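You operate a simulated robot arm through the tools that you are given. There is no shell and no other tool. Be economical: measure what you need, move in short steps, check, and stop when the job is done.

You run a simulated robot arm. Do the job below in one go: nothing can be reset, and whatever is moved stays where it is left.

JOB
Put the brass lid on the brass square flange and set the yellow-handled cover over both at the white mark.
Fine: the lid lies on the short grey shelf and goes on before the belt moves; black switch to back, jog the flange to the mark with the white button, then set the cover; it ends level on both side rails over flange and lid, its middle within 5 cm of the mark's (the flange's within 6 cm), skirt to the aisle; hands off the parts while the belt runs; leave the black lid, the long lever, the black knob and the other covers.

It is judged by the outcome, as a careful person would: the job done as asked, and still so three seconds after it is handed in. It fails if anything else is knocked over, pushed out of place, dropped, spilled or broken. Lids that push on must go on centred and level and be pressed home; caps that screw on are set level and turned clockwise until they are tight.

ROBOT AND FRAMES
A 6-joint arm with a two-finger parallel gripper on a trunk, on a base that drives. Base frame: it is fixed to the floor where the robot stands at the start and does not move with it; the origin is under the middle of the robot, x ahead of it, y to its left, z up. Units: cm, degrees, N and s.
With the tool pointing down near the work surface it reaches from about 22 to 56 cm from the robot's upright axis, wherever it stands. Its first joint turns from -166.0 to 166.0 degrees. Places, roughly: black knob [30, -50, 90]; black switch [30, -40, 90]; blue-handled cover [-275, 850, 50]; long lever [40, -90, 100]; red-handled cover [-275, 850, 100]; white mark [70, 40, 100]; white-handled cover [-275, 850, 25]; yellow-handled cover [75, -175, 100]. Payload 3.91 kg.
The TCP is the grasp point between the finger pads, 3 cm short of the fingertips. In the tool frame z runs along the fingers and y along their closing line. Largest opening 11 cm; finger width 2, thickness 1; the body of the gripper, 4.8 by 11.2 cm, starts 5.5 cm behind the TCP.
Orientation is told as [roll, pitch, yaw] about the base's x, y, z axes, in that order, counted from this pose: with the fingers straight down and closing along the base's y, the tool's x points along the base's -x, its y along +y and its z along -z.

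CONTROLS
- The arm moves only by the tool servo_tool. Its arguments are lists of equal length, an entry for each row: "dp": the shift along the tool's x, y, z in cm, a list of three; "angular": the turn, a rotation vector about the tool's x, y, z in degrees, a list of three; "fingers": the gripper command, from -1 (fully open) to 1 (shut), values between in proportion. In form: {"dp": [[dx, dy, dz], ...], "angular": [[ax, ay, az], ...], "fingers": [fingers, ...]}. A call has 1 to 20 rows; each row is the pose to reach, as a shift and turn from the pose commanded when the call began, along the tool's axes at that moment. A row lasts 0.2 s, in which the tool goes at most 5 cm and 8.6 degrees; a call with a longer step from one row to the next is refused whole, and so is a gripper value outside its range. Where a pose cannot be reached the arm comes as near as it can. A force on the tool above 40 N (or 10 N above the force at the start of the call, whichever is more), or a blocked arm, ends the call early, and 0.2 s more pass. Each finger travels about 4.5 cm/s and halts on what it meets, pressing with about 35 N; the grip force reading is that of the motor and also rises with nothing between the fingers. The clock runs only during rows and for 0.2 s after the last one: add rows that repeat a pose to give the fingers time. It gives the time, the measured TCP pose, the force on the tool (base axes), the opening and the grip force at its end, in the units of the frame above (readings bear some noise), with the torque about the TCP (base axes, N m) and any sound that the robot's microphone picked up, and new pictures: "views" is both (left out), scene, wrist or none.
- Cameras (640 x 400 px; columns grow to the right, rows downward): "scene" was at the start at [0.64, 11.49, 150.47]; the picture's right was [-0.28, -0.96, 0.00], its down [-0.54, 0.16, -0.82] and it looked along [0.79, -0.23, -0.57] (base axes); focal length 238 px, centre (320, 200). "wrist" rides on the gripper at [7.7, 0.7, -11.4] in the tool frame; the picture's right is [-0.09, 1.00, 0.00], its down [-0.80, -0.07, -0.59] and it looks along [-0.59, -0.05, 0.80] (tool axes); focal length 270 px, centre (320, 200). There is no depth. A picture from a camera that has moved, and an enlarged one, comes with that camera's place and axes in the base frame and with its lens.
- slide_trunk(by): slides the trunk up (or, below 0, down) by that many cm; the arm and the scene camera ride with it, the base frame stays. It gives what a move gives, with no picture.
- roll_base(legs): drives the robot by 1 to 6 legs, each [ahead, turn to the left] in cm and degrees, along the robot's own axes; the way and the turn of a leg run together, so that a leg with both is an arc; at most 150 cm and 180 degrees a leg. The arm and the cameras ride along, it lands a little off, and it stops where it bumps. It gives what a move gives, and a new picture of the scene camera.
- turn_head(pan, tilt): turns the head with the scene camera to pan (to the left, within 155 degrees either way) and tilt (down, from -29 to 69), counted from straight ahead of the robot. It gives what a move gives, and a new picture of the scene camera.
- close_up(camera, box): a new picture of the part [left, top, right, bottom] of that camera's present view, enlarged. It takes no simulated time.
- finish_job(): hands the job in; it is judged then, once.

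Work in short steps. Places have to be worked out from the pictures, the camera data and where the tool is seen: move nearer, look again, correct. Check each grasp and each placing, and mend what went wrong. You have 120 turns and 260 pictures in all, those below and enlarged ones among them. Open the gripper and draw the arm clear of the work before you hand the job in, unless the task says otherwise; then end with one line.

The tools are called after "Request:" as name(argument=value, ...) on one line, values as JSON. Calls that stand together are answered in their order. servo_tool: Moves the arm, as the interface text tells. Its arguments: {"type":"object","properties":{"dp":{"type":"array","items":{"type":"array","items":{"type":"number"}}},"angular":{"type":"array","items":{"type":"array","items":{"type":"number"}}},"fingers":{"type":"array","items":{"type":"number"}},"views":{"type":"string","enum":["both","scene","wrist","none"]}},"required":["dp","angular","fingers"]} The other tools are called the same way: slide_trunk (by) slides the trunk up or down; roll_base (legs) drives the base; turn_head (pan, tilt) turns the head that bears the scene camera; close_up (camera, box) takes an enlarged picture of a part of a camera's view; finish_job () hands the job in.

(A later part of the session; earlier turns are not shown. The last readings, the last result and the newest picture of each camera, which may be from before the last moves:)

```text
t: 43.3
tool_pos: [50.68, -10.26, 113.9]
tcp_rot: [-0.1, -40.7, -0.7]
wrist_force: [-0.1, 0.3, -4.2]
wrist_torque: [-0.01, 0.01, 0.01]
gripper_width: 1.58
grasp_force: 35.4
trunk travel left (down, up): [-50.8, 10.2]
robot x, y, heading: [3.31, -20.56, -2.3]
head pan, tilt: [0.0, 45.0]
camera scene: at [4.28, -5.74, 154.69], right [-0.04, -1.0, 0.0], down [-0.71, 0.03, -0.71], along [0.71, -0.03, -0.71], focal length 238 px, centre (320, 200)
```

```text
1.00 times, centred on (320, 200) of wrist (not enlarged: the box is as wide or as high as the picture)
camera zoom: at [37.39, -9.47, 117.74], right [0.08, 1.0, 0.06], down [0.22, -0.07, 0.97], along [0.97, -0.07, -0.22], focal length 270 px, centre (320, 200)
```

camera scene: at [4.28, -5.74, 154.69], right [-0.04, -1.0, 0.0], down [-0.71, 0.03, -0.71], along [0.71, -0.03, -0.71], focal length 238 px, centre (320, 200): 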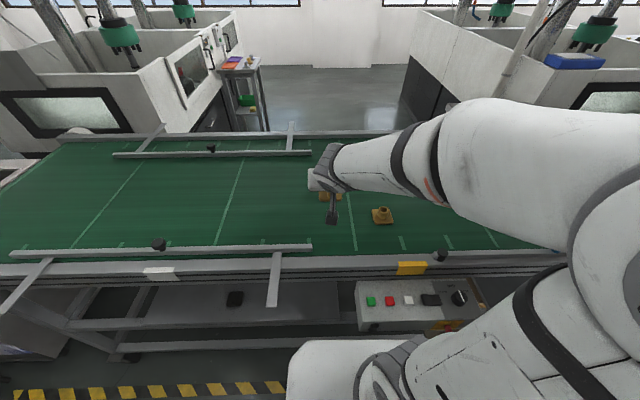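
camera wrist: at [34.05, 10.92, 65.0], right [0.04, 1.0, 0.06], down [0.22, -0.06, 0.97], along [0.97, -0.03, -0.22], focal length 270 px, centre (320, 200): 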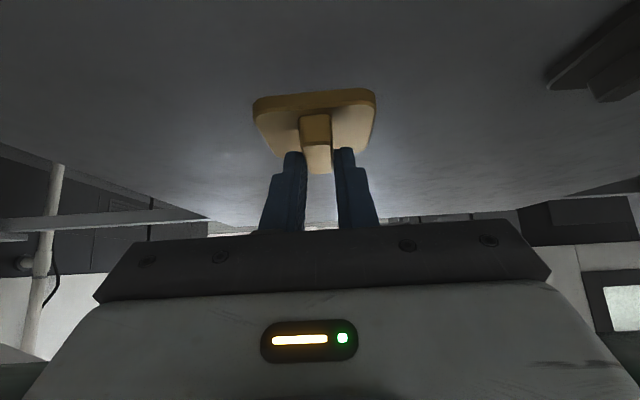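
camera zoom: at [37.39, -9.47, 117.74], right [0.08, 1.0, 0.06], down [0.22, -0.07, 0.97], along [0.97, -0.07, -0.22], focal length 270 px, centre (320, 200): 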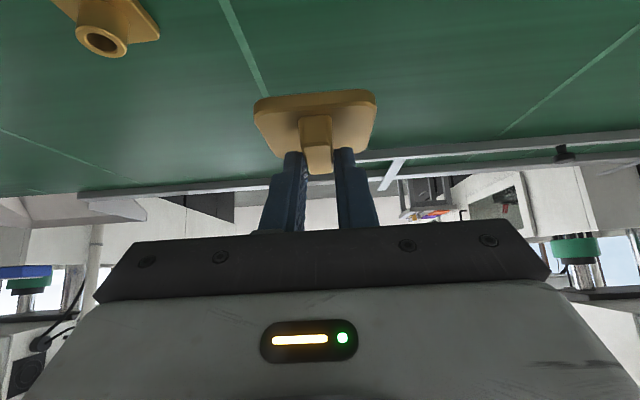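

I'm in place at (3.4,-20.7). I zoom into the flange to measure it.

Request:
close_up(camera="scene", box=[310, 170, 450, 260])

Request:
close_up(camera="wrist", box=[40, 0, 200, 100])

```text
4.44 times, centred on (380, 215) of scene
camera zoom: at [4.28, -5.74, 154.69], right [-0.04, -1.0, 0.0], down [-0.71, 0.03, -0.71], along [0.71, -0.03, -0.71], focal length 1058 px, centre (53, 133)
```

zoom: 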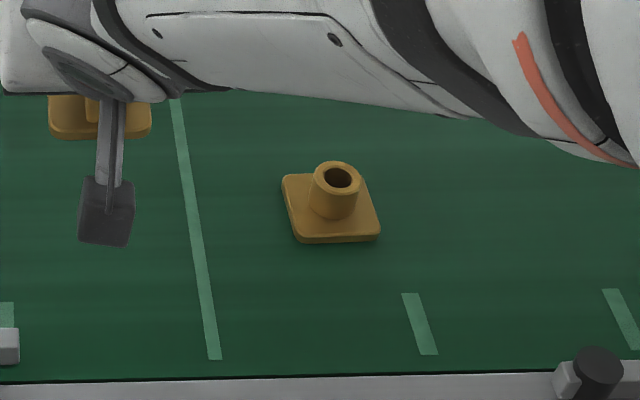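

```text
4.00 times, centred on (120, 50) of wrist
camera zoom: at [37.39, -9.47, 117.74], right [0.08, 1.0, 0.06], down [0.22, -0.07, 0.97], along [0.97, -0.07, -0.22], focal length 1081 px, centre (1120, 800)
```

zoom: 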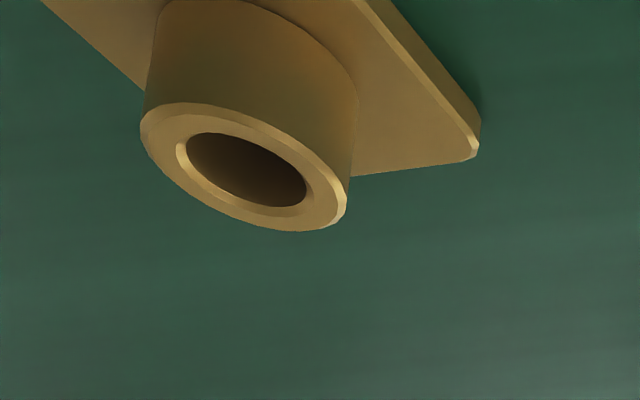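

Flange neck top is at about (54.8,-28.4, 98.9), yaw ≈ +2.5°. I move the lid sideways above it, then down to a hover.

Request:
servo_tool(dp=[[0, -4.5, 0], [0, -9, 0], [0, -13.5, 0], [0.2, -18, 1], [1.5, -18.2, 4], [2.4, -18.2, 6.5], [2.4, -18.2, 6.5]], angular=[[0, 0, 0], [0, 0, 0], [0, 0, 0], [-1, 0, -1.1], [-2, 0, -2.3], [-2, 0, -2.3], [-2, 0, -2.3]], fingers=[1, 1, 1, 1, 1, 1, 1])

Request:
close_up(camera="wrist", box=[200, 0, 440, 150])

Request:
close_up(camera="scene", box=[310, 150, 470, 250])

```text
t: 44.9
tool_pos: [52.75, -28.88, 107.5]
tcp_rot: [0.0, -40.7, 2.1]
wrist_force: [-0.5, 0.6, -3.8]
wrist_torque: [0.01, 0.04, -0.02]
gripper_width: 1.58
grasp_force: 34.9
trunk travel left (down, up): [-50.8, 10.2]
robot x, y, heading: [3.28, -20.55, -2.3]
head pan, tilt: [0.0, 45.0]
camera scene: at [4.26, -5.77, 154.69], right [-0.04, -1.0, 0.0], down [-0.71, 0.03, -0.71], along [0.71, -0.03, -0.71], focal length 238 px, centre (320, 200)
camera wrist: at [39.57, -28.72, 111.39], right [0.03, 1.0, 0.06], down [0.22, -0.06, 0.97], along [0.97, -0.01, -0.22], focal length 270 px, centre (320, 200)
```

scene: 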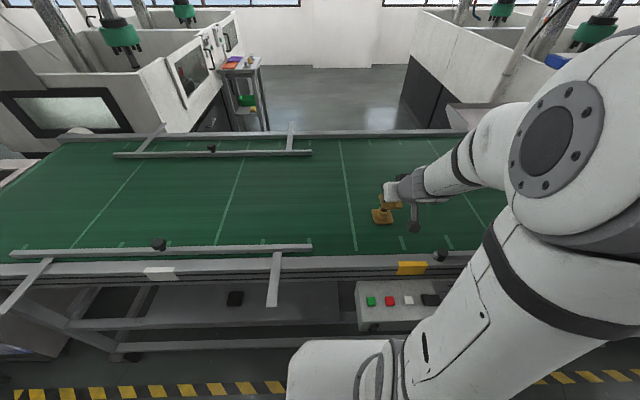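
wrist: 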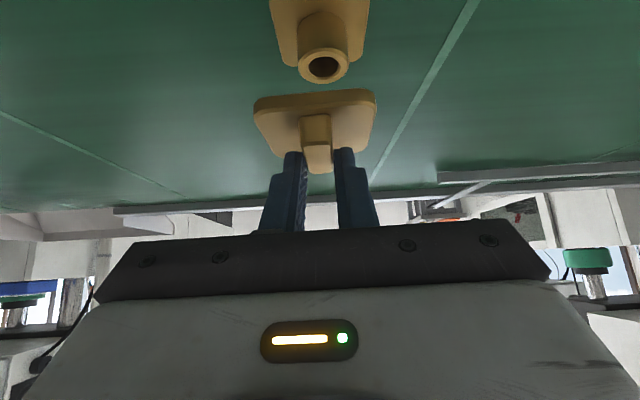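

```text
2.67 times, centred on (320, 75) of wrist
camera zoom: at [39.57, -28.72, 111.39], right [0.03, 1.0, 0.06], down [0.22, -0.06, 0.97], along [0.97, -0.01, -0.22], focal length 721 px, centre (320, 533)
```

zoom: 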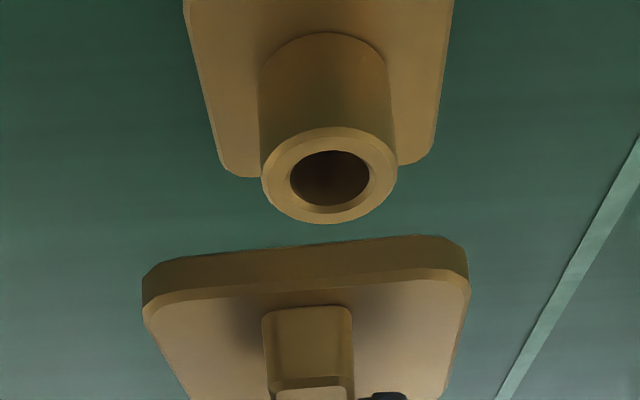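

```text
4.00 times, centred on (390, 200) of scene
camera zoom: at [4.26, -5.77, 154.69], right [-0.04, -1.0, 0.0], down [-0.71, 0.03, -0.71], along [0.71, -0.03, -0.71], focal length 952 px, centre (40, 200)
```

zoom: 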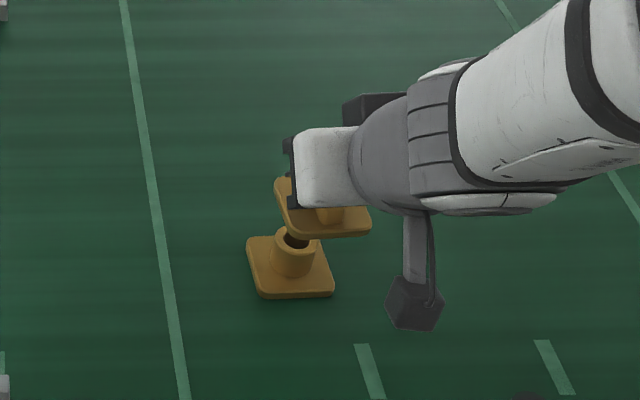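

Neck is at about (54.95,-28.2); the lid must go +0.8 in y, +0.65 in x. I lower to ~1 cm above the neck and check from both cameras.

Request:
servo_tool(dp=[[0.4, 0.8, 1], [1.2, 0.8, 2.2], [1.8, 0.8, 3.05], [1.8, 0.8, 3.05]], angular=[[0, 0, 0], [0, 0, 0], [0, 0, 0], [0, 0, 0]], fingers=[1, 1, 1, 1], views="none")

Request:
close_up(camera="wrist", box=[200, 0, 440, 150])

Request:
close_up(camera="scene", box=[340, 165, 436, 225])

```text
t: 45.9
tool_pos: [53.38, -27.76, 103.97]
tcp_rot: [0.0, -40.7, 2.3]
wrist_force: [-0.1, -0.7, -4.1]
wrist_torque: [-0.04, 0.06, 0.02]
gripper_width: 1.57
grasp_force: 35.3
trunk travel left (down, up): [-50.8, 10.2]
robot x, y, heading: [3.51, -20.65, -2.3]
head pan, tilt: [0.0, 45.0]
```

```text
2.67 times, centred on (320, 75) of wrist
camera zoom: at [40.16, -27.75, 107.76], right [0.03, 1.0, 0.06], down [0.22, -0.06, 0.97], along [0.97, -0.01, -0.22], focal length 721 px, centre (320, 533)
```

zoom: 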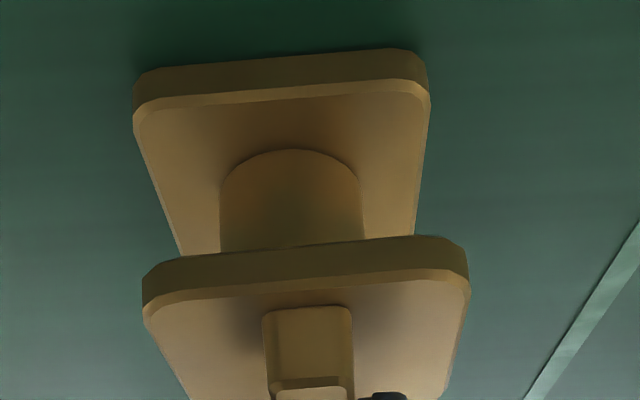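

```text
6.67 times, centred on (388, 195) of scene
camera zoom: at [4.28, -5.76, 154.69], right [-0.04, -1.0, 0.0], down [-0.71, 0.03, -0.71], along [0.71, -0.03, -0.71], focal length 1587 px, centre (-133, 233)
```

zoom: 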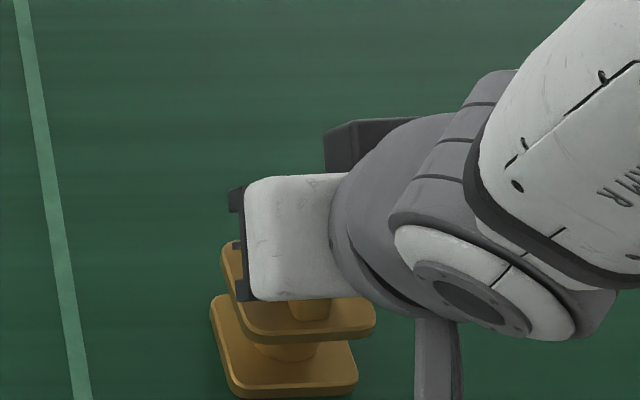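

Lid and flange are nearly aligned in both views (error ~1–2 mm). I nudge and lower gently in small steps.

Request:
servo_tool(dp=[[-0.08, -0.12, 0.07], [0.12, -0.12, 0.3], [0.32, -0.12, 0.53], [0.51, -0.12, 0.75], [0.51, -0.12, 0.75]], angular=[[0, 0, 0], [0, 0, 0], [0, 0, 0], [0, 0, 0], [0, 0, 0]], fingers=[1, 1, 1, 1, 1], views="none")

Request:
close_up(camera="wrist", box=[200, 0, 440, 150])

Request:
close_up(camera="scene", box=[340, 165, 436, 225])

```text
t: 47.1
tool_pos: [53.53, -27.76, 103.03]
tcp_rot: [0.1, -40.9, 2.2]
wrist_force: [1.6, -0.6, 0.8]
wrist_torque: [-0.04, -0.1, -0.02]
gripper_width: 1.59
grasp_force: 34.7
trunk travel left (down, up): [-50.8, 10.2]
robot x, y, heading: [3.08, -20.84, -2.3]
head pan, tilt: [0.0, 45.0]
```

```text
2.67 times, centred on (320, 75) of wrist
camera zoom: at [40.32, -27.74, 106.87], right [0.03, 1.0, 0.06], down [0.22, -0.06, 0.97], along [0.98, -0.01, -0.22], focal length 721 px, centre (320, 533)
```

zoom: 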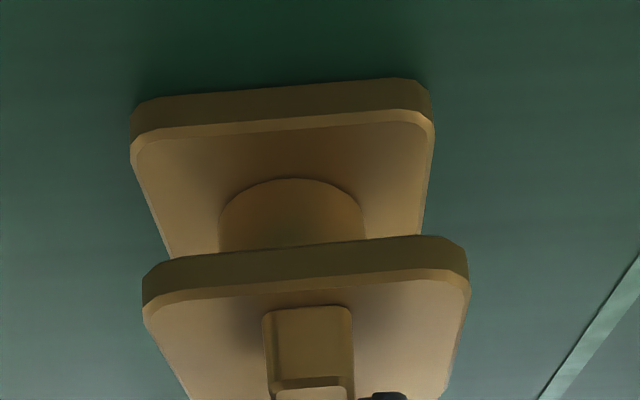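

```text
6.67 times, centred on (388, 195) of scene
camera zoom: at [4.27, -5.78, 154.7], right [-0.04, -1.0, 0.0], down [-0.71, 0.03, -0.71], along [0.71, -0.03, -0.71], focal length 1587 px, centre (-133, 233)
```

zoom: 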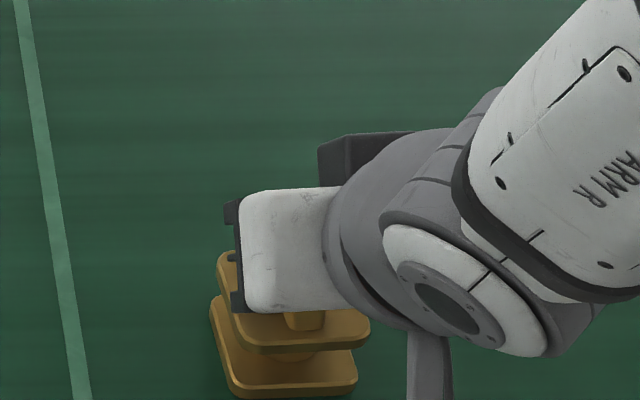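

Contact reached at neck top (~98.8). Both views now say the lid is ~0.25 cm too far +y and 0.1 too far +x; I lift 0.4, correct, and lower again, pressing lightly.

Request:
servo_tool(dp=[[-0.26, 0, -0.3], [-0.19, -0.27, -0.37], [0.05, -0.27, -0.09], [0.2, -0.27, 0.09], [0.33, -0.27, 0.24], [0.46, -0.27, 0.39], [0.46, -0.27, 0.39]], angular=[[0, 0, 0], [0, 0, 0], [0, 0, 0], [0, 0, 0], [0, 0, 0], [0, 0, 0], [0, 0, 0]], fingers=[1, 1, 1, 1, 1, 1, 1], views="none")

Request:
close_up(camera="wrist", box=[200, 0, 440, 150])

Request:
close_up(camera="scene", box=[340, 165, 436, 225])

```text
t: 48.7
tool_pos: [53.5, -28.06, 102.63]
tcp_rot: [0.0, -41.2, 2.3]
wrist_force: [5.3, -4.8, 30.5]
wrist_torque: [-0.13, -0.61, -0.1]
gripper_width: 1.62
grasp_force: 34.6
trunk travel left (down, up): [-50.8, 10.2]
robot x, y, heading: [3.42, -20.46, -2.6]
head pan, tilt: [0.0, 45.0]
```

```text
2.67 times, centred on (320, 75) of wrist
camera zoom: at [40.16, -28.06, 106.35], right [0.03, 1.0, 0.06], down [0.21, -0.06, 0.97], along [0.98, -0.01, -0.22], focal length 721 px, centre (320, 533)
```

zoom: 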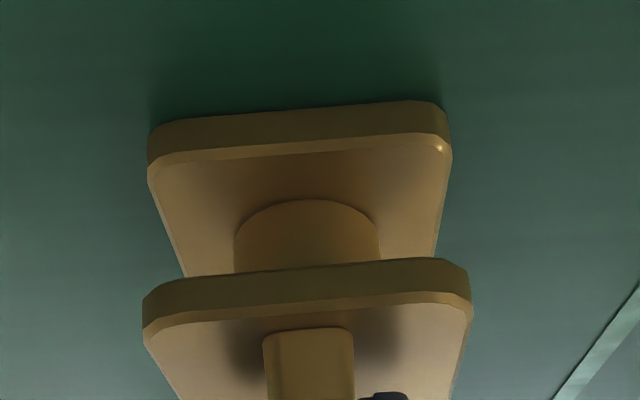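

```text
6.67 times, centred on (388, 195) of scene
camera zoom: at [4.05, -5.78, 154.72], right [-0.04, -1.0, 0.0], down [-0.71, 0.03, -0.71], along [0.71, -0.03, -0.71], focal length 1587 px, centre (-133, 233)
```

zoom: 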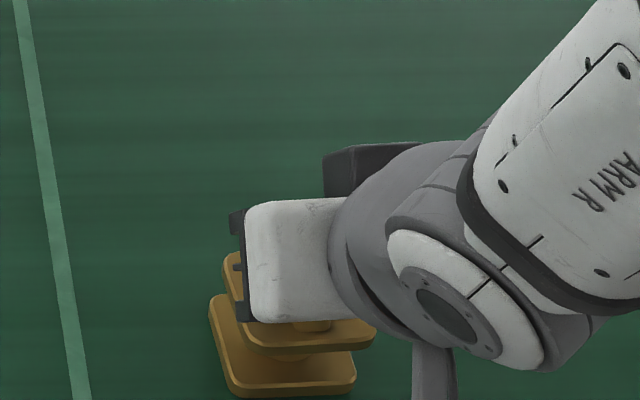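

Lid sits centred on the neck (≈35 N pressed). I relax, open the fingers slightly and back off along the tool axis.

Request:
servo_tool(dp=[[-0.15, 0, -0.2], [-0.15, 0, -0.2], [-0.15, 0, -0.2], [-0.15, 0, -0.2], [-0.2, 0, -3], [-0.2, 0, -6], [-0.2, 0, -9], [-0.2, 0, -9]], angular=[[0, 0, 0], [0, 0, 0], [0, 0, 0], [0, 0, 0], [0, 0, 0], [0, 0, 0], [0, 0, 0], [0, 0, 0]], fingers=[1, 0.6, 0.3, 0.2, 0.2, 0.2, 0.2, 0.2])

Request:
close_up(camera="wrist", box=[200, 0, 440, 150])

Request:
close_up(camera="scene", box=[340, 165, 436, 225])

```text
t: 50.5
tool_pos: [47.7, -28.19, 109.43]
tcp_rot: [-0.1, -40.8, 2.3]
wrist_force: [-0.1, 0.1, -0.3]
wrist_torque: [-0.04, 0.01, -0.01]
gripper_width: 4.38
grasp_force: 0.0
trunk travel left (down, up): [-50.8, 10.2]
robot x, y, heading: [3.34, -20.58, -2.2]
head pan, tilt: [0.0, 45.0]
camera scene: at [4.26, -5.76, 154.69], right [-0.04, -1.0, 0.0], down [-0.71, 0.03, -0.71], along [0.71, -0.03, -0.71], focal length 238 px, centre (320, 200)
camera wrist: at [34.43, -28.13, 113.31], right [0.03, 1.0, 0.06], down [0.22, -0.06, 0.97], along [0.97, -0.01, -0.22], focal length 270 px, centre (320, 200)
```

scene: 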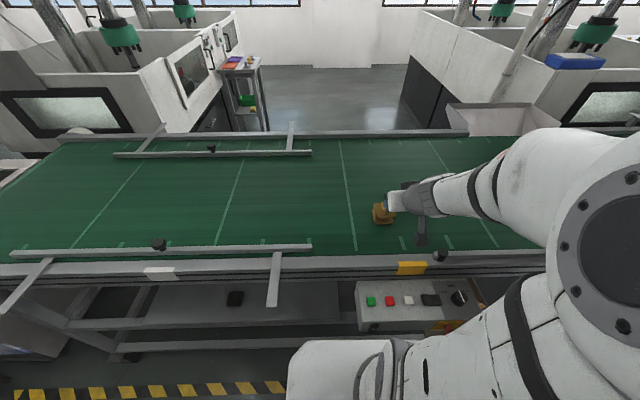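
wrist: 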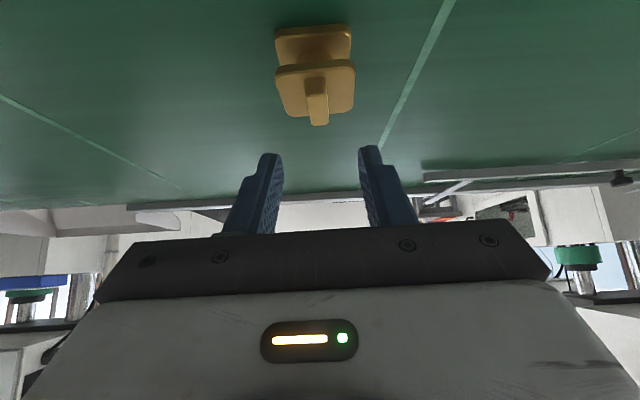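

```text
2.67 times, centred on (320, 75) of wrist
camera zoom: at [34.43, -28.13, 113.31], right [0.03, 1.0, 0.06], down [0.22, -0.06, 0.97], along [0.97, -0.01, -0.22], focal length 721 px, centre (320, 533)
```

zoom: 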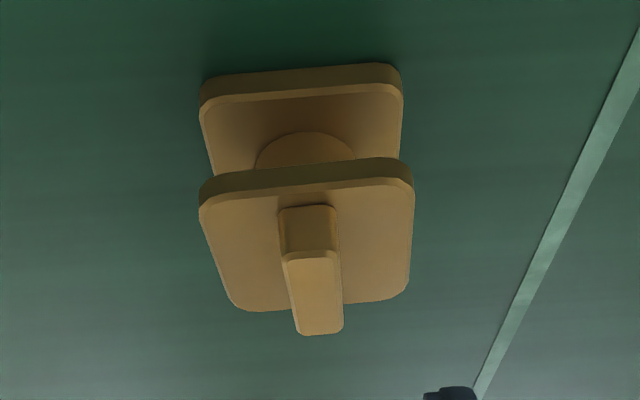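

```text
6.67 times, centred on (388, 195) of scene
camera zoom: at [4.26, -5.76, 154.69], right [-0.04, -1.0, 0.0], down [-0.71, 0.03, -0.71], along [0.71, -0.03, -0.71], focal length 1587 px, centre (-133, 233)
```

zoom: 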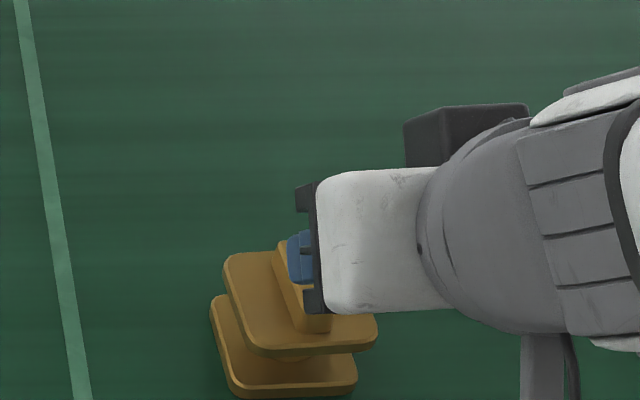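

Lid sits level and centred on the neck. I turn the tool vertical and close the fingers to press the lid home from above.

Request:
servo_tool(dp=[[0, 0, -2], [0, 0, -3], [0, 0, -3], [0, 0, -3], [0, 0, -3], [0, 0, -3]], angular=[[0, 8, 0], [0, 16, 0], [0, 24, 0], [0, 32, 0], [0, 40.5, 0], [0, 40.5, 0]], fingers=[1, 1, 1, 1, 1, 1], views="none")

Request:
close_up(camera="wrist", box=[200, 100, 440, 250])

```text
t: 51.9
tool_pos: [45.67, -28.41, 111.76]
tcp_rot: [-0.2, -0.3, 2.2]
wrist_force: [-1.0, 0.4, 0.3]
wrist_torque: [0.02, -0.01, 0.0]
gripper_width: 0.01
grasp_force: 35.1
trunk travel left (down, up): [-50.8, 10.2]
robot x, y, heading: [3.57, -20.72, -1.9]
head pan, tilt: [0.0, 45.0]
```

```text
2.67 times, centred on (320, 175) of wrist
camera zoom: at [38.0, -28.08, 123.32], right [0.05, 1.0, 0.0], down [0.8, -0.04, 0.6], along [0.6, -0.03, -0.8], focal length 721 px, centre (320, 267)
```

zoom: 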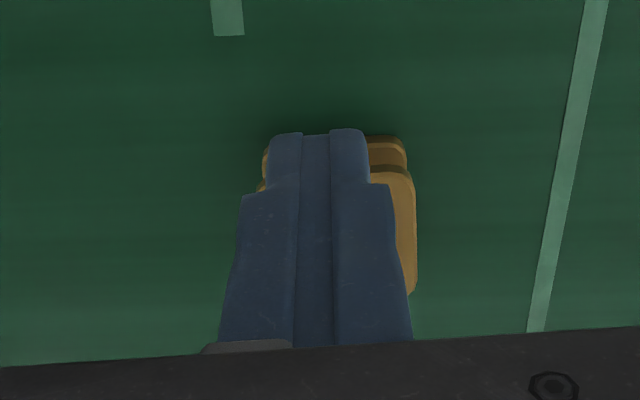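

Fingers align with the lid in y; I move 9.3 cm forward over the handle and lower in small steps to press.

Request:
servo_tool(dp=[[-4.6, 0, 0], [-9.3, 0, 0], [-9.3, 0, 3], [-9.3, 0, 6], [-9.3, 0, 7], [-9.3, 0, 7.3], [-9.3, 0, 7.6], [-9.3, 0, 7.9], [-9.3, 0, 8.2], [-9.3, 0, 8.5], [-9.3, 0, 8.8], [-9.3, 0, 8.8]], angular=[[0, 0, 0], [0, 0, 0], [0, 0, 0], [0, 0, 0], [0, 0, 0], [0, 0, 0], [0, 0, 0], [0, 0, 0], [0, 0, 0], [0, 0, 0], [0, 0, 0], [0, 0, 0]], fingers=[1, 1, 1, 1, 1, 1, 1, 1, 1, 1, 1, 1])

Request:
close_up(camera="scene", box=[340, 165, 436, 225])

```text
t: 53.9
tool_pos: [55.08, -28.01, 104.21]
tcp_rot: [-0.1, -1.1, 2.3]
wrist_force: [-2.8, -0.3, 18.6]
wrist_torque: [0.01, 0.26, 0.11]
gripper_width: 0.0
grasp_force: 35.1
trunk travel left (down, up): [-50.8, 10.2]
robot x, y, heading: [3.01, -20.57, -2.3]
head pan, tilt: [0.0, 45.0]
stopped in row 9: the force on the tool passed its limit at 44 N (the readings are from after the stop); the commanded pose is now the measured one
camera scene: at [4.01, -5.73, 154.7], right [-0.04, -1.0, 0.0], down [-0.71, 0.03, -0.71], along [0.71, -0.03, -0.71], focal length 238 px, centre (320, 200)
camera wrist: at [47.18, -27.76, 115.71], right [0.05, 1.0, 0.0], down [0.79, -0.04, 0.61], along [0.61, -0.03, -0.79], focal length 270 px, centre (320, 200)
```

scene: 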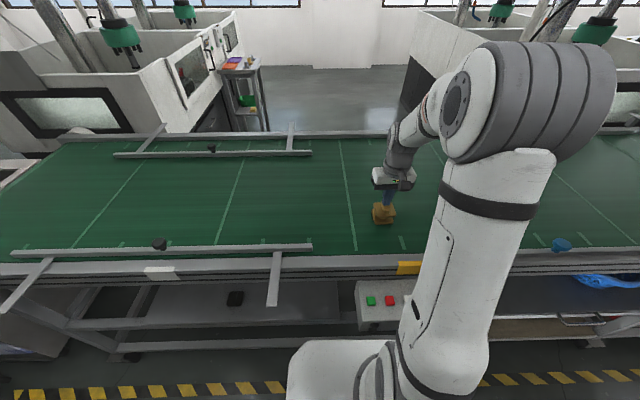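
wrist: 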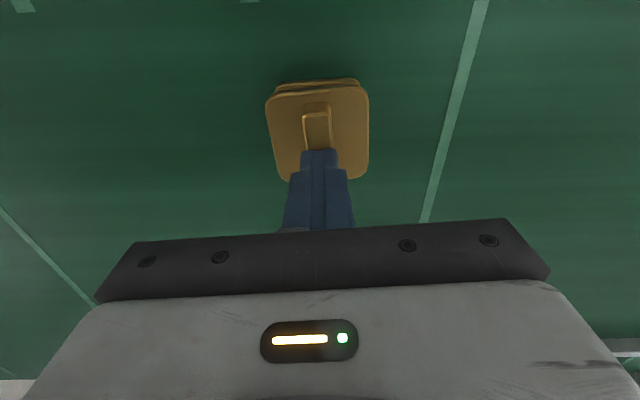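

```text
6.67 times, centred on (388, 195) of scene
camera zoom: at [4.01, -5.73, 154.7], right [-0.04, -1.0, 0.0], down [-0.71, 0.03, -0.71], along [0.71, -0.03, -0.71], focal length 1587 px, centre (-133, 233)
```

zoom: 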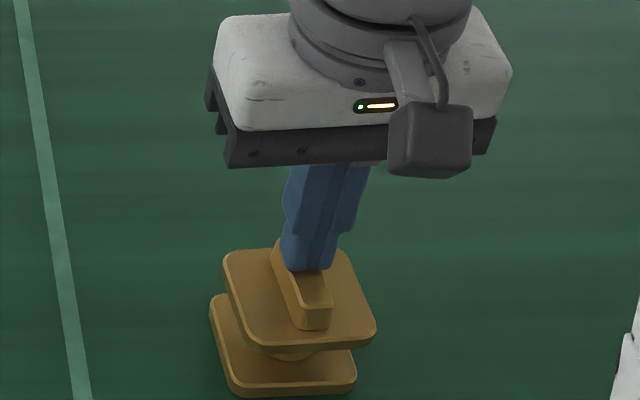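

Pressing at 44 N gave no further travel: lid is home and level. Now I lift and move back above the control panel to read the switch.

Request:
servo_tool(dp=[[0, 0, -3], [0, 0, -7], [0, 0, -11], [4, -1, -12], [8, -2, -12], [12, -3, -12], [16, -4, -12], [20, -5, -12], [24, -6, -12], [28, -7, -12], [28, -7, -12]], angular=[[0, 0, 0], [0, 0, 0], [0, 0, 0], [0, 0, 0], [0, 0, 0], [0, 0, 0], [0, 0, 0], [0, 0, 0], [0, 0, 0], [0, 0, 0], [0, 0, 0]], fingers=[1, 1, 1, 1, 1, 1, 1, 1, 1, 1, 1])

Request:
close_up(camera="wrist", box=[160, 0, 480, 200])

Request:
turn_head(pan=-30, tilt=55)

```text
t: 56.3
tool_pos: [27.28, -36.23, 115.45]
tcp_rot: [-0.1, -0.7, 2.2]
wrist_force: [0.1, 0.4, -0.6]
wrist_torque: [-0.01, 0.0, -0.03]
gripper_width: 0.0
grasp_force: 35.1
trunk travel left (down, up): [-50.8, 10.2]
robot x, y, heading: [3.49, -20.46, -2.3]
head pan, tilt: [0.0, 45.0]
camera scene: at [4.24, -5.75, 154.69], right [-0.04, -1.0, 0.0], down [-0.71, 0.03, -0.71], along [0.71, -0.03, -0.71], focal length 238 px, centre (320, 200)
camera wrist: at [19.53, -35.93, 127.12], right [0.05, 1.0, 0.0], down [0.8, -0.04, 0.6], along [0.6, -0.03, -0.8], focal length 270 px, centre (320, 200)
```

scene: 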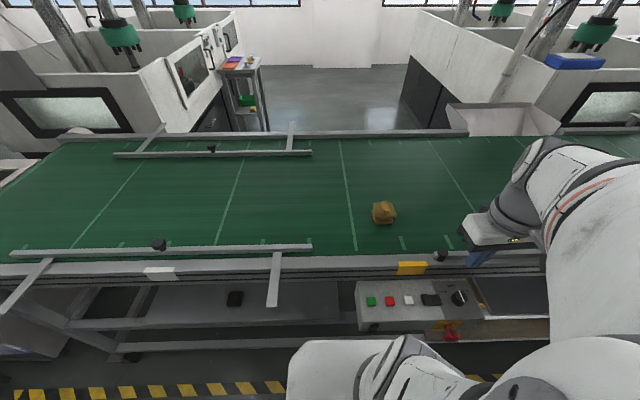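
wrist: 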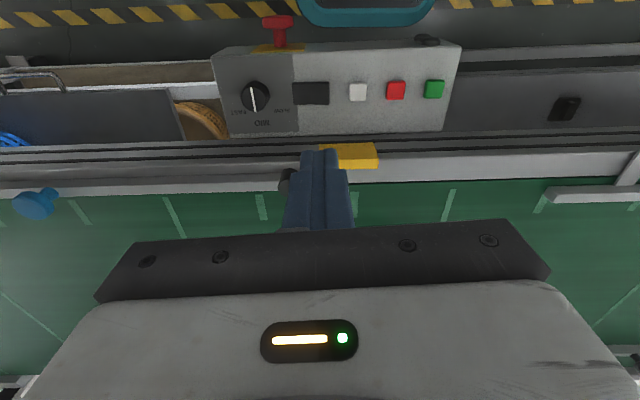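

```text
2.00 times, centred on (320, 100) of wrist
camera zoom: at [19.53, -35.93, 127.12], right [0.05, 1.0, 0.0], down [0.8, -0.04, 0.6], along [0.6, -0.03, -0.8], focal length 541 px, centre (320, 400)
```

zoom: 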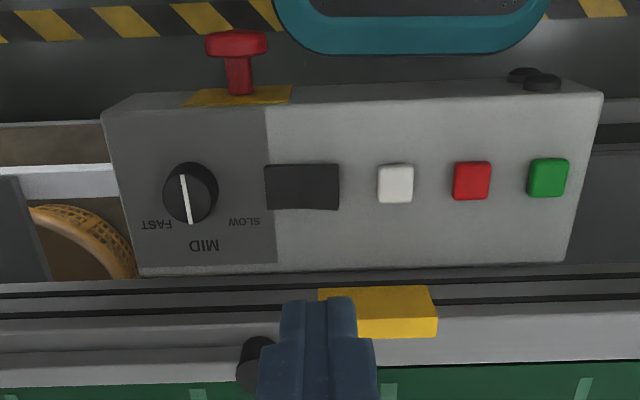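

```text
t: 57.2
tool_pos: [27.44, -36.26, 115.58]
tcp_rot: [0.0, -0.7, 2.2]
wrist_force: [0.0, 0.3, 0.1]
wrist_torque: [0.01, 0.01, 0.02]
gripper_width: 0.02
grasp_force: 35.4
trunk travel left (down, up): [-50.8, 10.2]
robot x, y, heading: [3.25, -20.65, -2.1]
head pan, tilt: [-30.0, 55.0]
camera scene: at [2.22, -9.28, 153.35], right [-0.53, -0.85, 0.0], down [-0.69, 0.44, -0.57], along [0.49, -0.31, -0.82], focal length 238 px, centre (320, 200)
```

scene: 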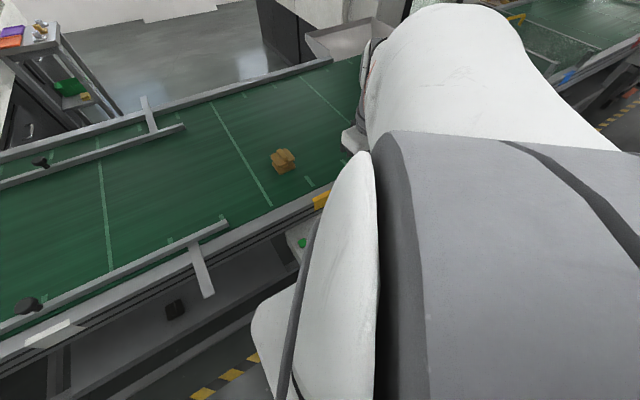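

I zoom onto the switch to see its shape and labels.

Request:
close_up(camera="wrist", box=[272, 60, 368, 120])

Request:
close_up(camera="wrist", box=[210, 40, 370, 140])

```text
6.67 times, centred on (320, 90) of wrist
camera zoom: at [19.58, -35.93, 127.12], right [0.05, 1.0, 0.0], down [0.8, -0.04, 0.6], along [0.6, -0.03, -0.8], focal length 1802 px, centre (320, 933)
```

zoom: 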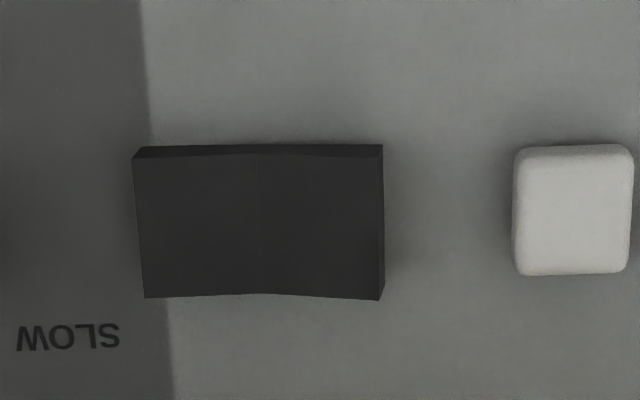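

```text
4.00 times, centred on (290, 90) of wrist
camera zoom: at [19.58, -35.93, 127.12], right [0.05, 1.0, 0.0], down [0.8, -0.04, 0.6], along [0.6, -0.03, -0.8], focal length 1081 px, centre (440, 640)
```

zoom: 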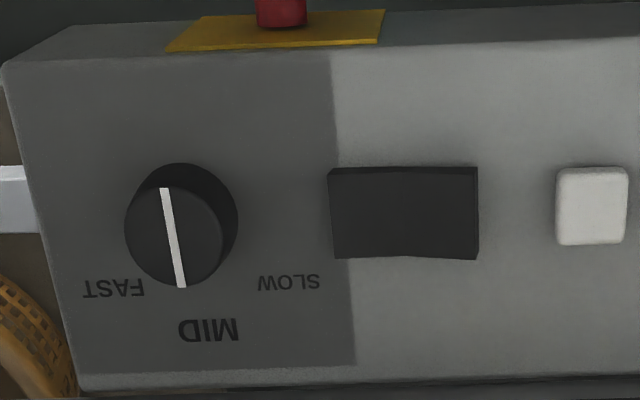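

It is an unlabelled rocker, currently raised at its +y end (toward the mark), so pressing that end should be "back" (+y). Rocker centre ≈(30.3,-37.7,88), +y end ≈-36; I descend to just above it.

Request:
servo_tool(dp=[[-1.4, 0.1, 3], [-2.7, 0.15, 7], [-2.7, 0.15, 11], [-2.7, 0.15, 15], [-2.7, 0.15, 18.5], [-2.7, 0.15, 18.5]], angular=[[0, 0, 0], [0, 0.7, 0], [0, 0.7, 0], [0, 0.7, 0], [0, 0.7, 0], [0, 0.7, 0]], fingers=[1, 1, 1, 1, 1, 1], views="wrist")

Request:
close_up(camera="wrist", box=[200, 60, 440, 210])

```text
t: 58.6
tool_pos: [31.69, -37.26, 97.8]
tcp_rot: [-0.1, 0.0, 2.3]
wrist_force: [-0.6, 0.0, -0.4]
wrist_torque: [0.03, -0.03, 0.02]
gripper_width: 0.01
grasp_force: 35.2
out of reach, approached as far as the arm can: row 4, 5, 6
trunk travel left (down, up): [-50.8, 10.2]
robot x, y, heading: [3.57, -20.65, -2.3]
head pan, tilt: [-30.0, 55.0]
camera wrist: at [24.03, -36.9, 109.41], right [0.05, 1.0, 0.0], down [0.8, -0.04, 0.59], along [0.59, -0.03, -0.8], focal length 270 px, centre (320, 200)
```

wrist: 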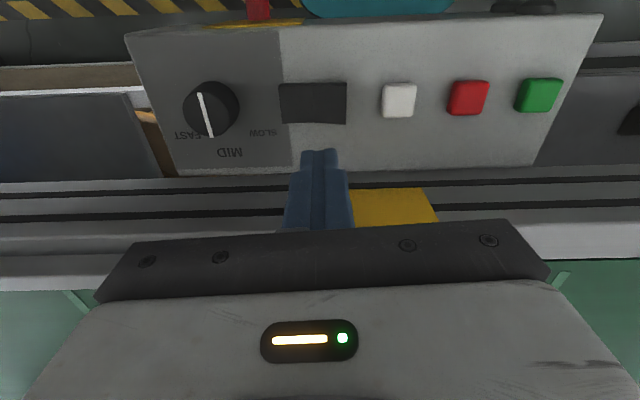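

```text
2.67 times, centred on (320, 135) of wrist
camera zoom: at [24.03, -36.9, 109.41], right [0.05, 1.0, 0.0], down [0.8, -0.04, 0.59], along [0.59, -0.03, -0.8], focal length 721 px, centre (320, 373)
```

zoom: 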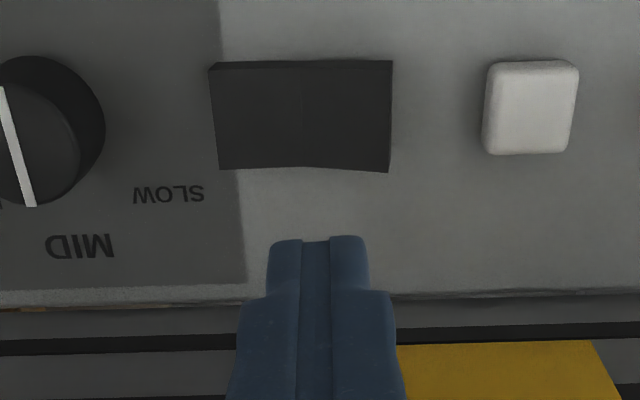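

The arm is at its near limit at this trunk height. I raise the tool 8 cm over (30.4,-36.1) and lower the trunk 12 cm instead.

Request:
servo_tool(dp=[[0, 0.3, -3], [0.5, 0.8, -6], [1.3, 1.2, -8], [1.3, 1.2, -8]], angular=[[0, 0, 0], [0, 0, 0], [0, 0, 0], [0, 0, 0]], fingers=[1, 1, 1, 1], views="none")

Request:
slide_trunk(by=-12)

Request:
close_up(camera="wrist", box=[200, 60, 440, 210])

```text
t: 59.6
tool_pos: [30.42, -35.77, 105.91]
tcp_rot: [-0.1, 0.0, 2.3]
wrist_force: [-0.3, 0.2, 0.9]
wrist_torque: [0.01, -0.01, -0.01]
gripper_width: 0.0
grasp_force: 34.9
trunk travel left (down, up): [-50.8, 10.2]
robot x, y, heading: [3.09, -20.32, -2.2]
head pan, tilt: [-30.0, 55.0]
```

```text
t: 61.1
tool_pos: [30.46, -35.75, 93.83]
tcp_rot: [-0.1, 0.0, 2.3]
wrist_force: [0.2, -0.4, 0.1]
wrist_torque: [0.01, -0.04, 0.01]
gripper_width: 0.02
grasp_force: 34.7
trunk travel left (down, up): [-38.8, 22.2]
robot x, y, heading: [3.51, -20.65, -2.6]
head pan, tilt: [-30.0, 55.0]
```

```text
2.67 times, centred on (320, 135) of wrist
camera zoom: at [22.85, -35.47, 105.53], right [0.05, 1.0, 0.0], down [0.8, -0.04, 0.59], along [0.59, -0.03, -0.8], focal length 721 px, centre (320, 373)
```

zoom: 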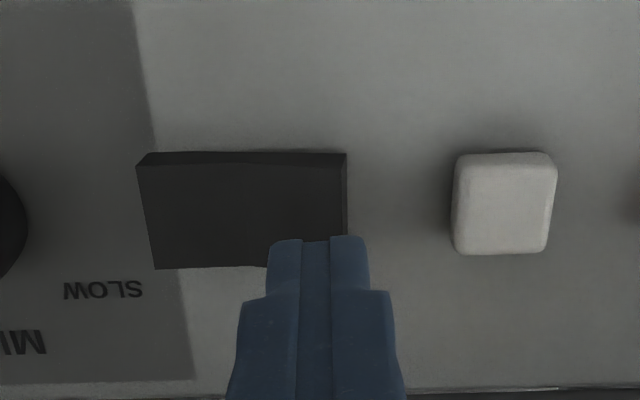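

Tip is above the +y end of the rocker. I shift 0.4 cm toward its middle and press down in small steps.

Request:
servo_tool(dp=[[0, -0.4, 0], [0, -0.4, 0.6], [0, -0.4, 1.0], [0, -0.4, 1.3], [0, -0.4, 1.6], [0, -0.4, 1.9], [0, -0.4, 2.2]], angular=[[0, 0, 0], [0, 0, 0], [0, 0, 0], [0, 0, 0], [0, 0, 0], [0, 0, 0], [0, 0, 0]], fingers=[1, 1, 1, 1, 1, 1, 1], views="none")

Request:
close_up(camera="wrist", box=[200, 60, 440, 210])

```text
t: 62.7
tool_pos: [30.51, -36.08, 91.78]
tcp_rot: [-0.2, 0.0, 2.4]
wrist_force: [-0.3, 1.4, 1.6]
wrist_torque: [0.03, 0.01, -0.01]
gripper_width: 0.02
grasp_force: 34.5
trunk travel left (down, up): [-38.8, 22.2]
robot x, y, heading: [2.94, -20.22, -2.4]
head pan, tilt: [-30.0, 55.0]
```

```text
2.67 times, centred on (320, 135) of wrist
camera zoom: at [22.78, -35.81, 103.37], right [0.05, 1.0, 0.0], down [0.8, -0.04, 0.59], along [0.59, -0.03, -0.8], focal length 721 px, centre (320, 373)
```

zoom: 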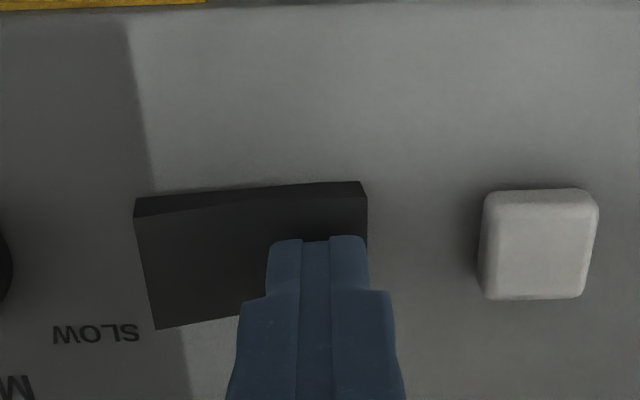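

The rocker is tipping; I press a little more until it bottoms.

Request:
servo_tool(dp=[[0, 0, 0.2], [0, 0, 0.4], [0, 0, 0.6], [0, 0, 0.8]], angular=[[0, 0, 0], [0, 0, 0], [0, 0, 0], [0, 0, 0]], fingers=[1, 1, 1, 1], views="none")

Request:
servo_tool(dp=[[0, 0, -1], [0, 0, -3.5], [0, 0, -3.5]], angular=[[0, 0, 0], [0, 0, 0], [0, 0, 0]], fingers=[1, 1, 1], views="none")

Request:
close_up(camera="wrist", box=[200, 60, 440, 210])

```text
t: 63.3
tool_pos: [30.51, -36.19, 91.73]
tcp_rot: [-0.4, -0.4, 2.4]
wrist_force: [-8.2, 9.4, 29.4]
wrist_torque: [0.01, 0.38, -0.09]
gripper_width: 0.0
grasp_force: 34.8
trunk travel left (down, up): [-38.8, 22.2]
robot x, y, heading: [2.98, -20.55, -2.3]
head pan, tilt: [-30.0, 55.0]
stopped in row 2: the force on the tool passed its limit at 45 N (the readings are from after the stop); the commanded pose is now the measured one
```

```text
t: 64.1
tool_pos: [30.18, -36.2, 95.02]
tcp_rot: [-0.3, -0.4, 2.3]
wrist_force: [-0.3, 0.1, 0.0]
wrist_torque: [0.0, -0.02, 0.02]
gripper_width: 0.0
grasp_force: 35.4
trunk travel left (down, up): [-38.8, 22.2]
robot x, y, heading: [3.3, -20.51, -2.2]
head pan, tilt: [-30.0, 55.0]
```

```text
2.67 times, centred on (320, 135) of wrist
camera zoom: at [22.57, -35.92, 106.6], right [0.05, 1.0, 0.0], down [0.8, -0.04, 0.6], along [0.6, -0.03, -0.8], focal length 721 px, centre (320, 373)
```

zoom: 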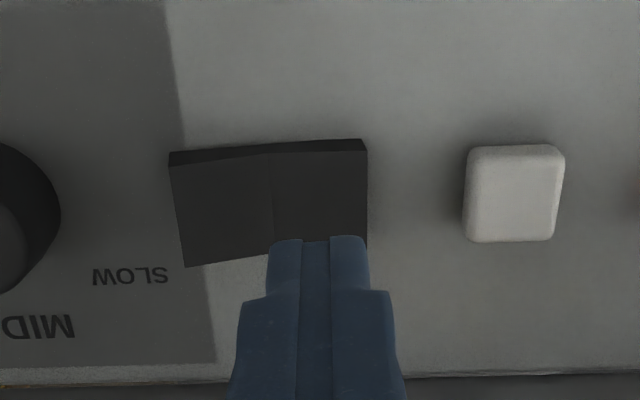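

Switch is now tipped to +y. I move above the white button and aim the head at belt and mark.

Request:
servo_tool(dp=[[-0.3, 2.5, -0.5], [-0.5, 5, -0.5], [-0.5, 5, 1], [-0.5, 5, 1]], angular=[[0, 0, 0], [0, 0.4, 0], [0, 0.4, 0], [0, 0.4, 0]], fingers=[1, 1, 1, 1], views="none")

Request:
turn_head(pan=20, tilt=35)

Request:
close_up(camera="wrist", box=[200, 60, 440, 210])

```text
t: 65.1
tool_pos: [30.69, -31.17, 94.04]
tcp_rot: [-0.3, 0.1, 2.3]
wrist_force: [-0.7, -0.1, -0.4]
wrist_torque: [-0.01, -0.01, 0.02]
gripper_width: 0.0
grasp_force: 35.0
trunk travel left (down, up): [-38.8, 22.2]
robot x, y, heading: [3.57, -20.59, -2.2]
head pan, tilt: [-30.0, 55.0]
```

```text
t: 66.3
tool_pos: [30.64, -31.3, 93.93]
tcp_rot: [-0.4, 0.1, 2.3]
wrist_force: [-0.5, 1.1, 0.5]
wrist_torque: [0.0, -0.02, -0.03]
gripper_width: 0.0
grasp_force: 34.7
trunk travel left (down, up): [-38.8, 22.2]
robot x, y, heading: [3.55, -20.47, -2.2]
head pan, tilt: [20.0, 35.0]
camera scene: at [4.5, -2.76, 144.17], right [0.3, -0.95, 0.0], down [-0.55, -0.17, -0.82], along [0.78, 0.25, -0.57], focal length 238 px, centre (320, 200)
```

scene: 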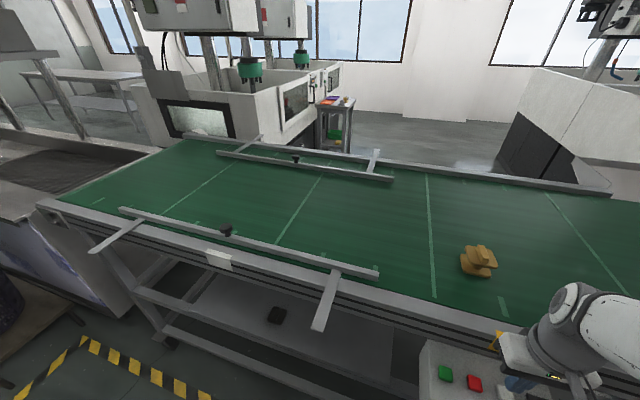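

```text
2.67 times, centred on (320, 135) of wrist
camera zoom: at [23.0, -30.8, 105.6], right [0.05, 1.0, -0.01], down [0.8, -0.04, 0.59], along [0.59, -0.03, -0.81], focal length 721 px, centre (320, 373)
```

zoom: 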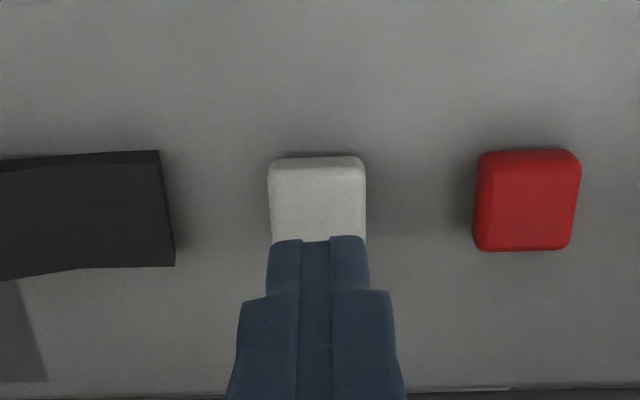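

Aligned over the white button. I press briefly, then lift, and look how far the flange moved.

Request:
servo_tool(dp=[[0, 0, 1.2], [0, 0, 1.8], [0, 0, 2.2], [0, 0, 2.5], [0, 0, 1.2], [0, 0, 0], [0, 0, 0]], angular=[[0, 0, 0], [0, 0, 0], [0, 0, 0], [0, 0, 0], [0, 0, 0], [0, 0, 0], [0, 0, 0]], fingers=[1, 1, 1, 1, 1, 1, 1], views="scene")

```text
t: 67.9
tool_pos: [30.79, -31.16, 93.98]
tcp_rot: [-0.3, 0.3, 2.3]
wrist_force: [0.3, 0.1, -0.1]
wrist_torque: [0.03, 0.01, -0.01]
gripper_width: 0.0
grasp_force: 35.3
out of reach, approached as far as the arm can: row 2, 3, 4
trunk travel left (down, up): [-38.8, 22.2]
robot x, y, heading: [3.19, -20.69, -2.1]
head pan, tilt: [20.0, 35.0]
camera scene: at [4.5, -2.75, 144.17], right [0.31, -0.95, 0.0], down [-0.55, -0.18, -0.82], along [0.78, 0.25, -0.57], focal length 238 px, centre (320, 200)
```

scene: 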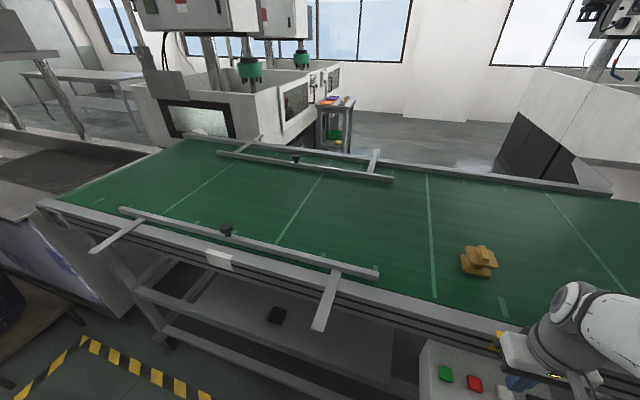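

Near limit again; I raise the tool 10 and lower the trunk 10 to gain reach.

Request:
servo_tool(dp=[[0, 0, -4], [0, 0, -8], [0, 0, -10], [0, 0, -10]], angular=[[0, 0, 0], [0, 0, 0], [0, 0, 0], [0, 0, 0]], fingers=[1, 1, 1, 1], views="none")

Request:
slide_trunk(by=-10)

Request:
servo_tool(dp=[[0, 0, 1.2], [0, 0, 1.8], [0, 0, 2.2], [0, 0, 2.5], [0, 0, 1.2], [0, 0, 0], [0, 0, 0]], angular=[[0, 0, 0], [0, 0, 0], [0, 0, 0], [0, 0, 0], [0, 0, 0], [0, 0, 0], [0, 0, 0]], fingers=[1, 1, 1, 1, 1, 1, 1], views="scene")

```text
t: 68.9
tool_pos: [30.75, -31.17, 104.09]
tcp_rot: [-0.3, 0.1, 2.3]
wrist_force: [-0.2, 0.1, 0.1]
wrist_torque: [-0.02, 0.04, -0.02]
gripper_width: 0.03
grasp_force: 35.1
trunk travel left (down, up): [-38.8, 22.2]
robot x, y, heading: [3.09, -20.56, -2.3]
head pan, tilt: [20.0, 35.0]
```

```text
t: 70.2
tool_pos: [30.86, -31.17, 94.11]
tcp_rot: [-0.3, 0.2, 2.2]
wrist_force: [0.4, 1.1, -0.3]
wrist_torque: [0.01, -0.02, -0.02]
gripper_width: 0.0
grasp_force: 34.7
trunk travel left (down, up): [-28.8, 32.2]
robot x, y, heading: [3.32, -20.46, -2.1]
head pan, tilt: [20.0, 35.0]
```

```text
t: 71.8
tool_pos: [30.7, -31.16, 94.18]
tcp_rot: [-0.3, 0.2, 2.2]
wrist_force: [0.2, 0.5, -0.9]
wrist_torque: [0.01, -0.03, -0.01]
gripper_width: 0.01
grasp_force: 35.0
trunk travel left (down, up): [-28.8, 32.2]
robot x, y, heading: [3.07, -20.35, -2.4]
head pan, tilt: [20.0, 35.0]
camera scene: at [4.49, -2.75, 134.17], right [0.31, -0.95, 0.0], down [-0.55, -0.18, -0.82], along [0.78, 0.25, -0.57], focal length 238 px, centre (320, 200)
```

scene: 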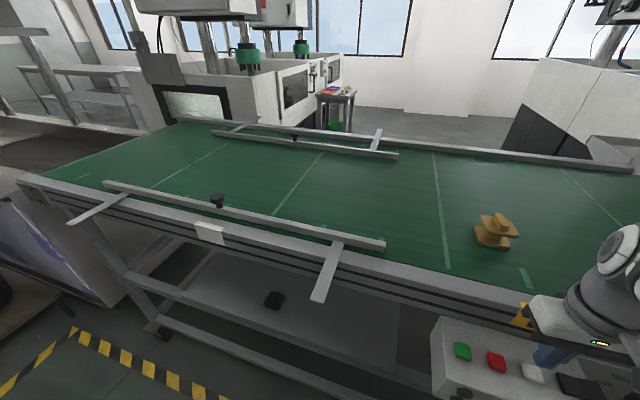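

No clear motion yet; I press deeper in small steps and read the force.

Request:
servo_tool(dp=[[0, 0, 2], [0, 0, 2.6], [0, 0, 2.9], [0, 0, 3.1]], angular=[[0, 0, 0], [0, 0, 0], [0, 0, 0], [0, 0, 0]], fingers=[1, 1, 1, 1], views="both")

```text
t: 72.8
tool_pos: [30.88, -31.18, 91.11]
tcp_rot: [-0.4, -0.1, 2.3]
wrist_force: [3.4, 0.5, 15.6]
wrist_torque: [0.0, -0.06, -0.01]
gripper_width: 0.0
grasp_force: 34.8
trunk travel left (down, up): [-28.8, 32.2]
robot x, y, heading: [3.3, -20.6, -2.2]
head pan, tilt: [20.0, 35.0]
heard: click
camera scene: at [4.47, -2.73, 134.2], right [0.31, -0.95, 0.0], down [-0.55, -0.18, -0.82], along [0.78, 0.25, -0.57], focal length 238 px, centre (320, 200)
camera wrist: at [23.17, -30.78, 102.71], right [0.05, 1.0, -0.01], down [0.8, -0.04, 0.6], along [0.59, -0.03, -0.8], focal length 270 px, centre (320, 200)
```

scene: 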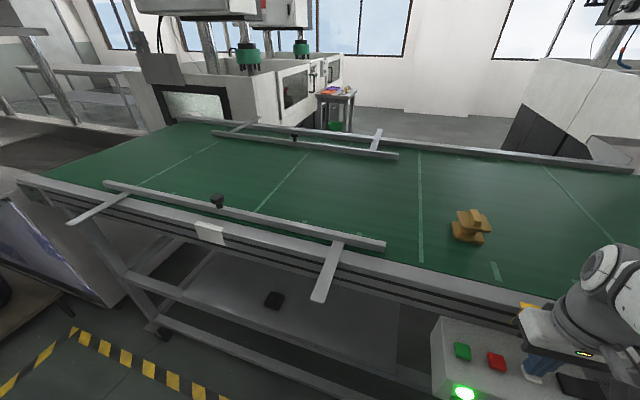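
wrist: 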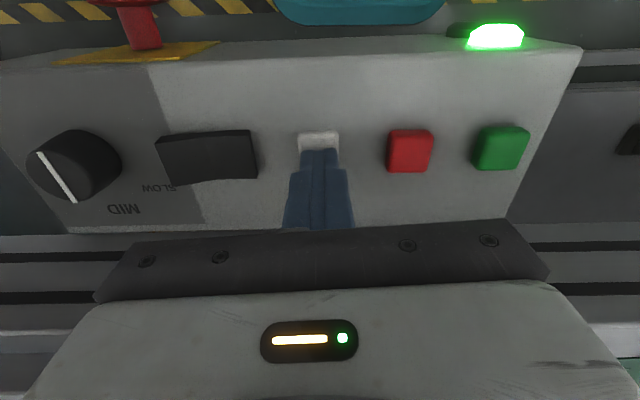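

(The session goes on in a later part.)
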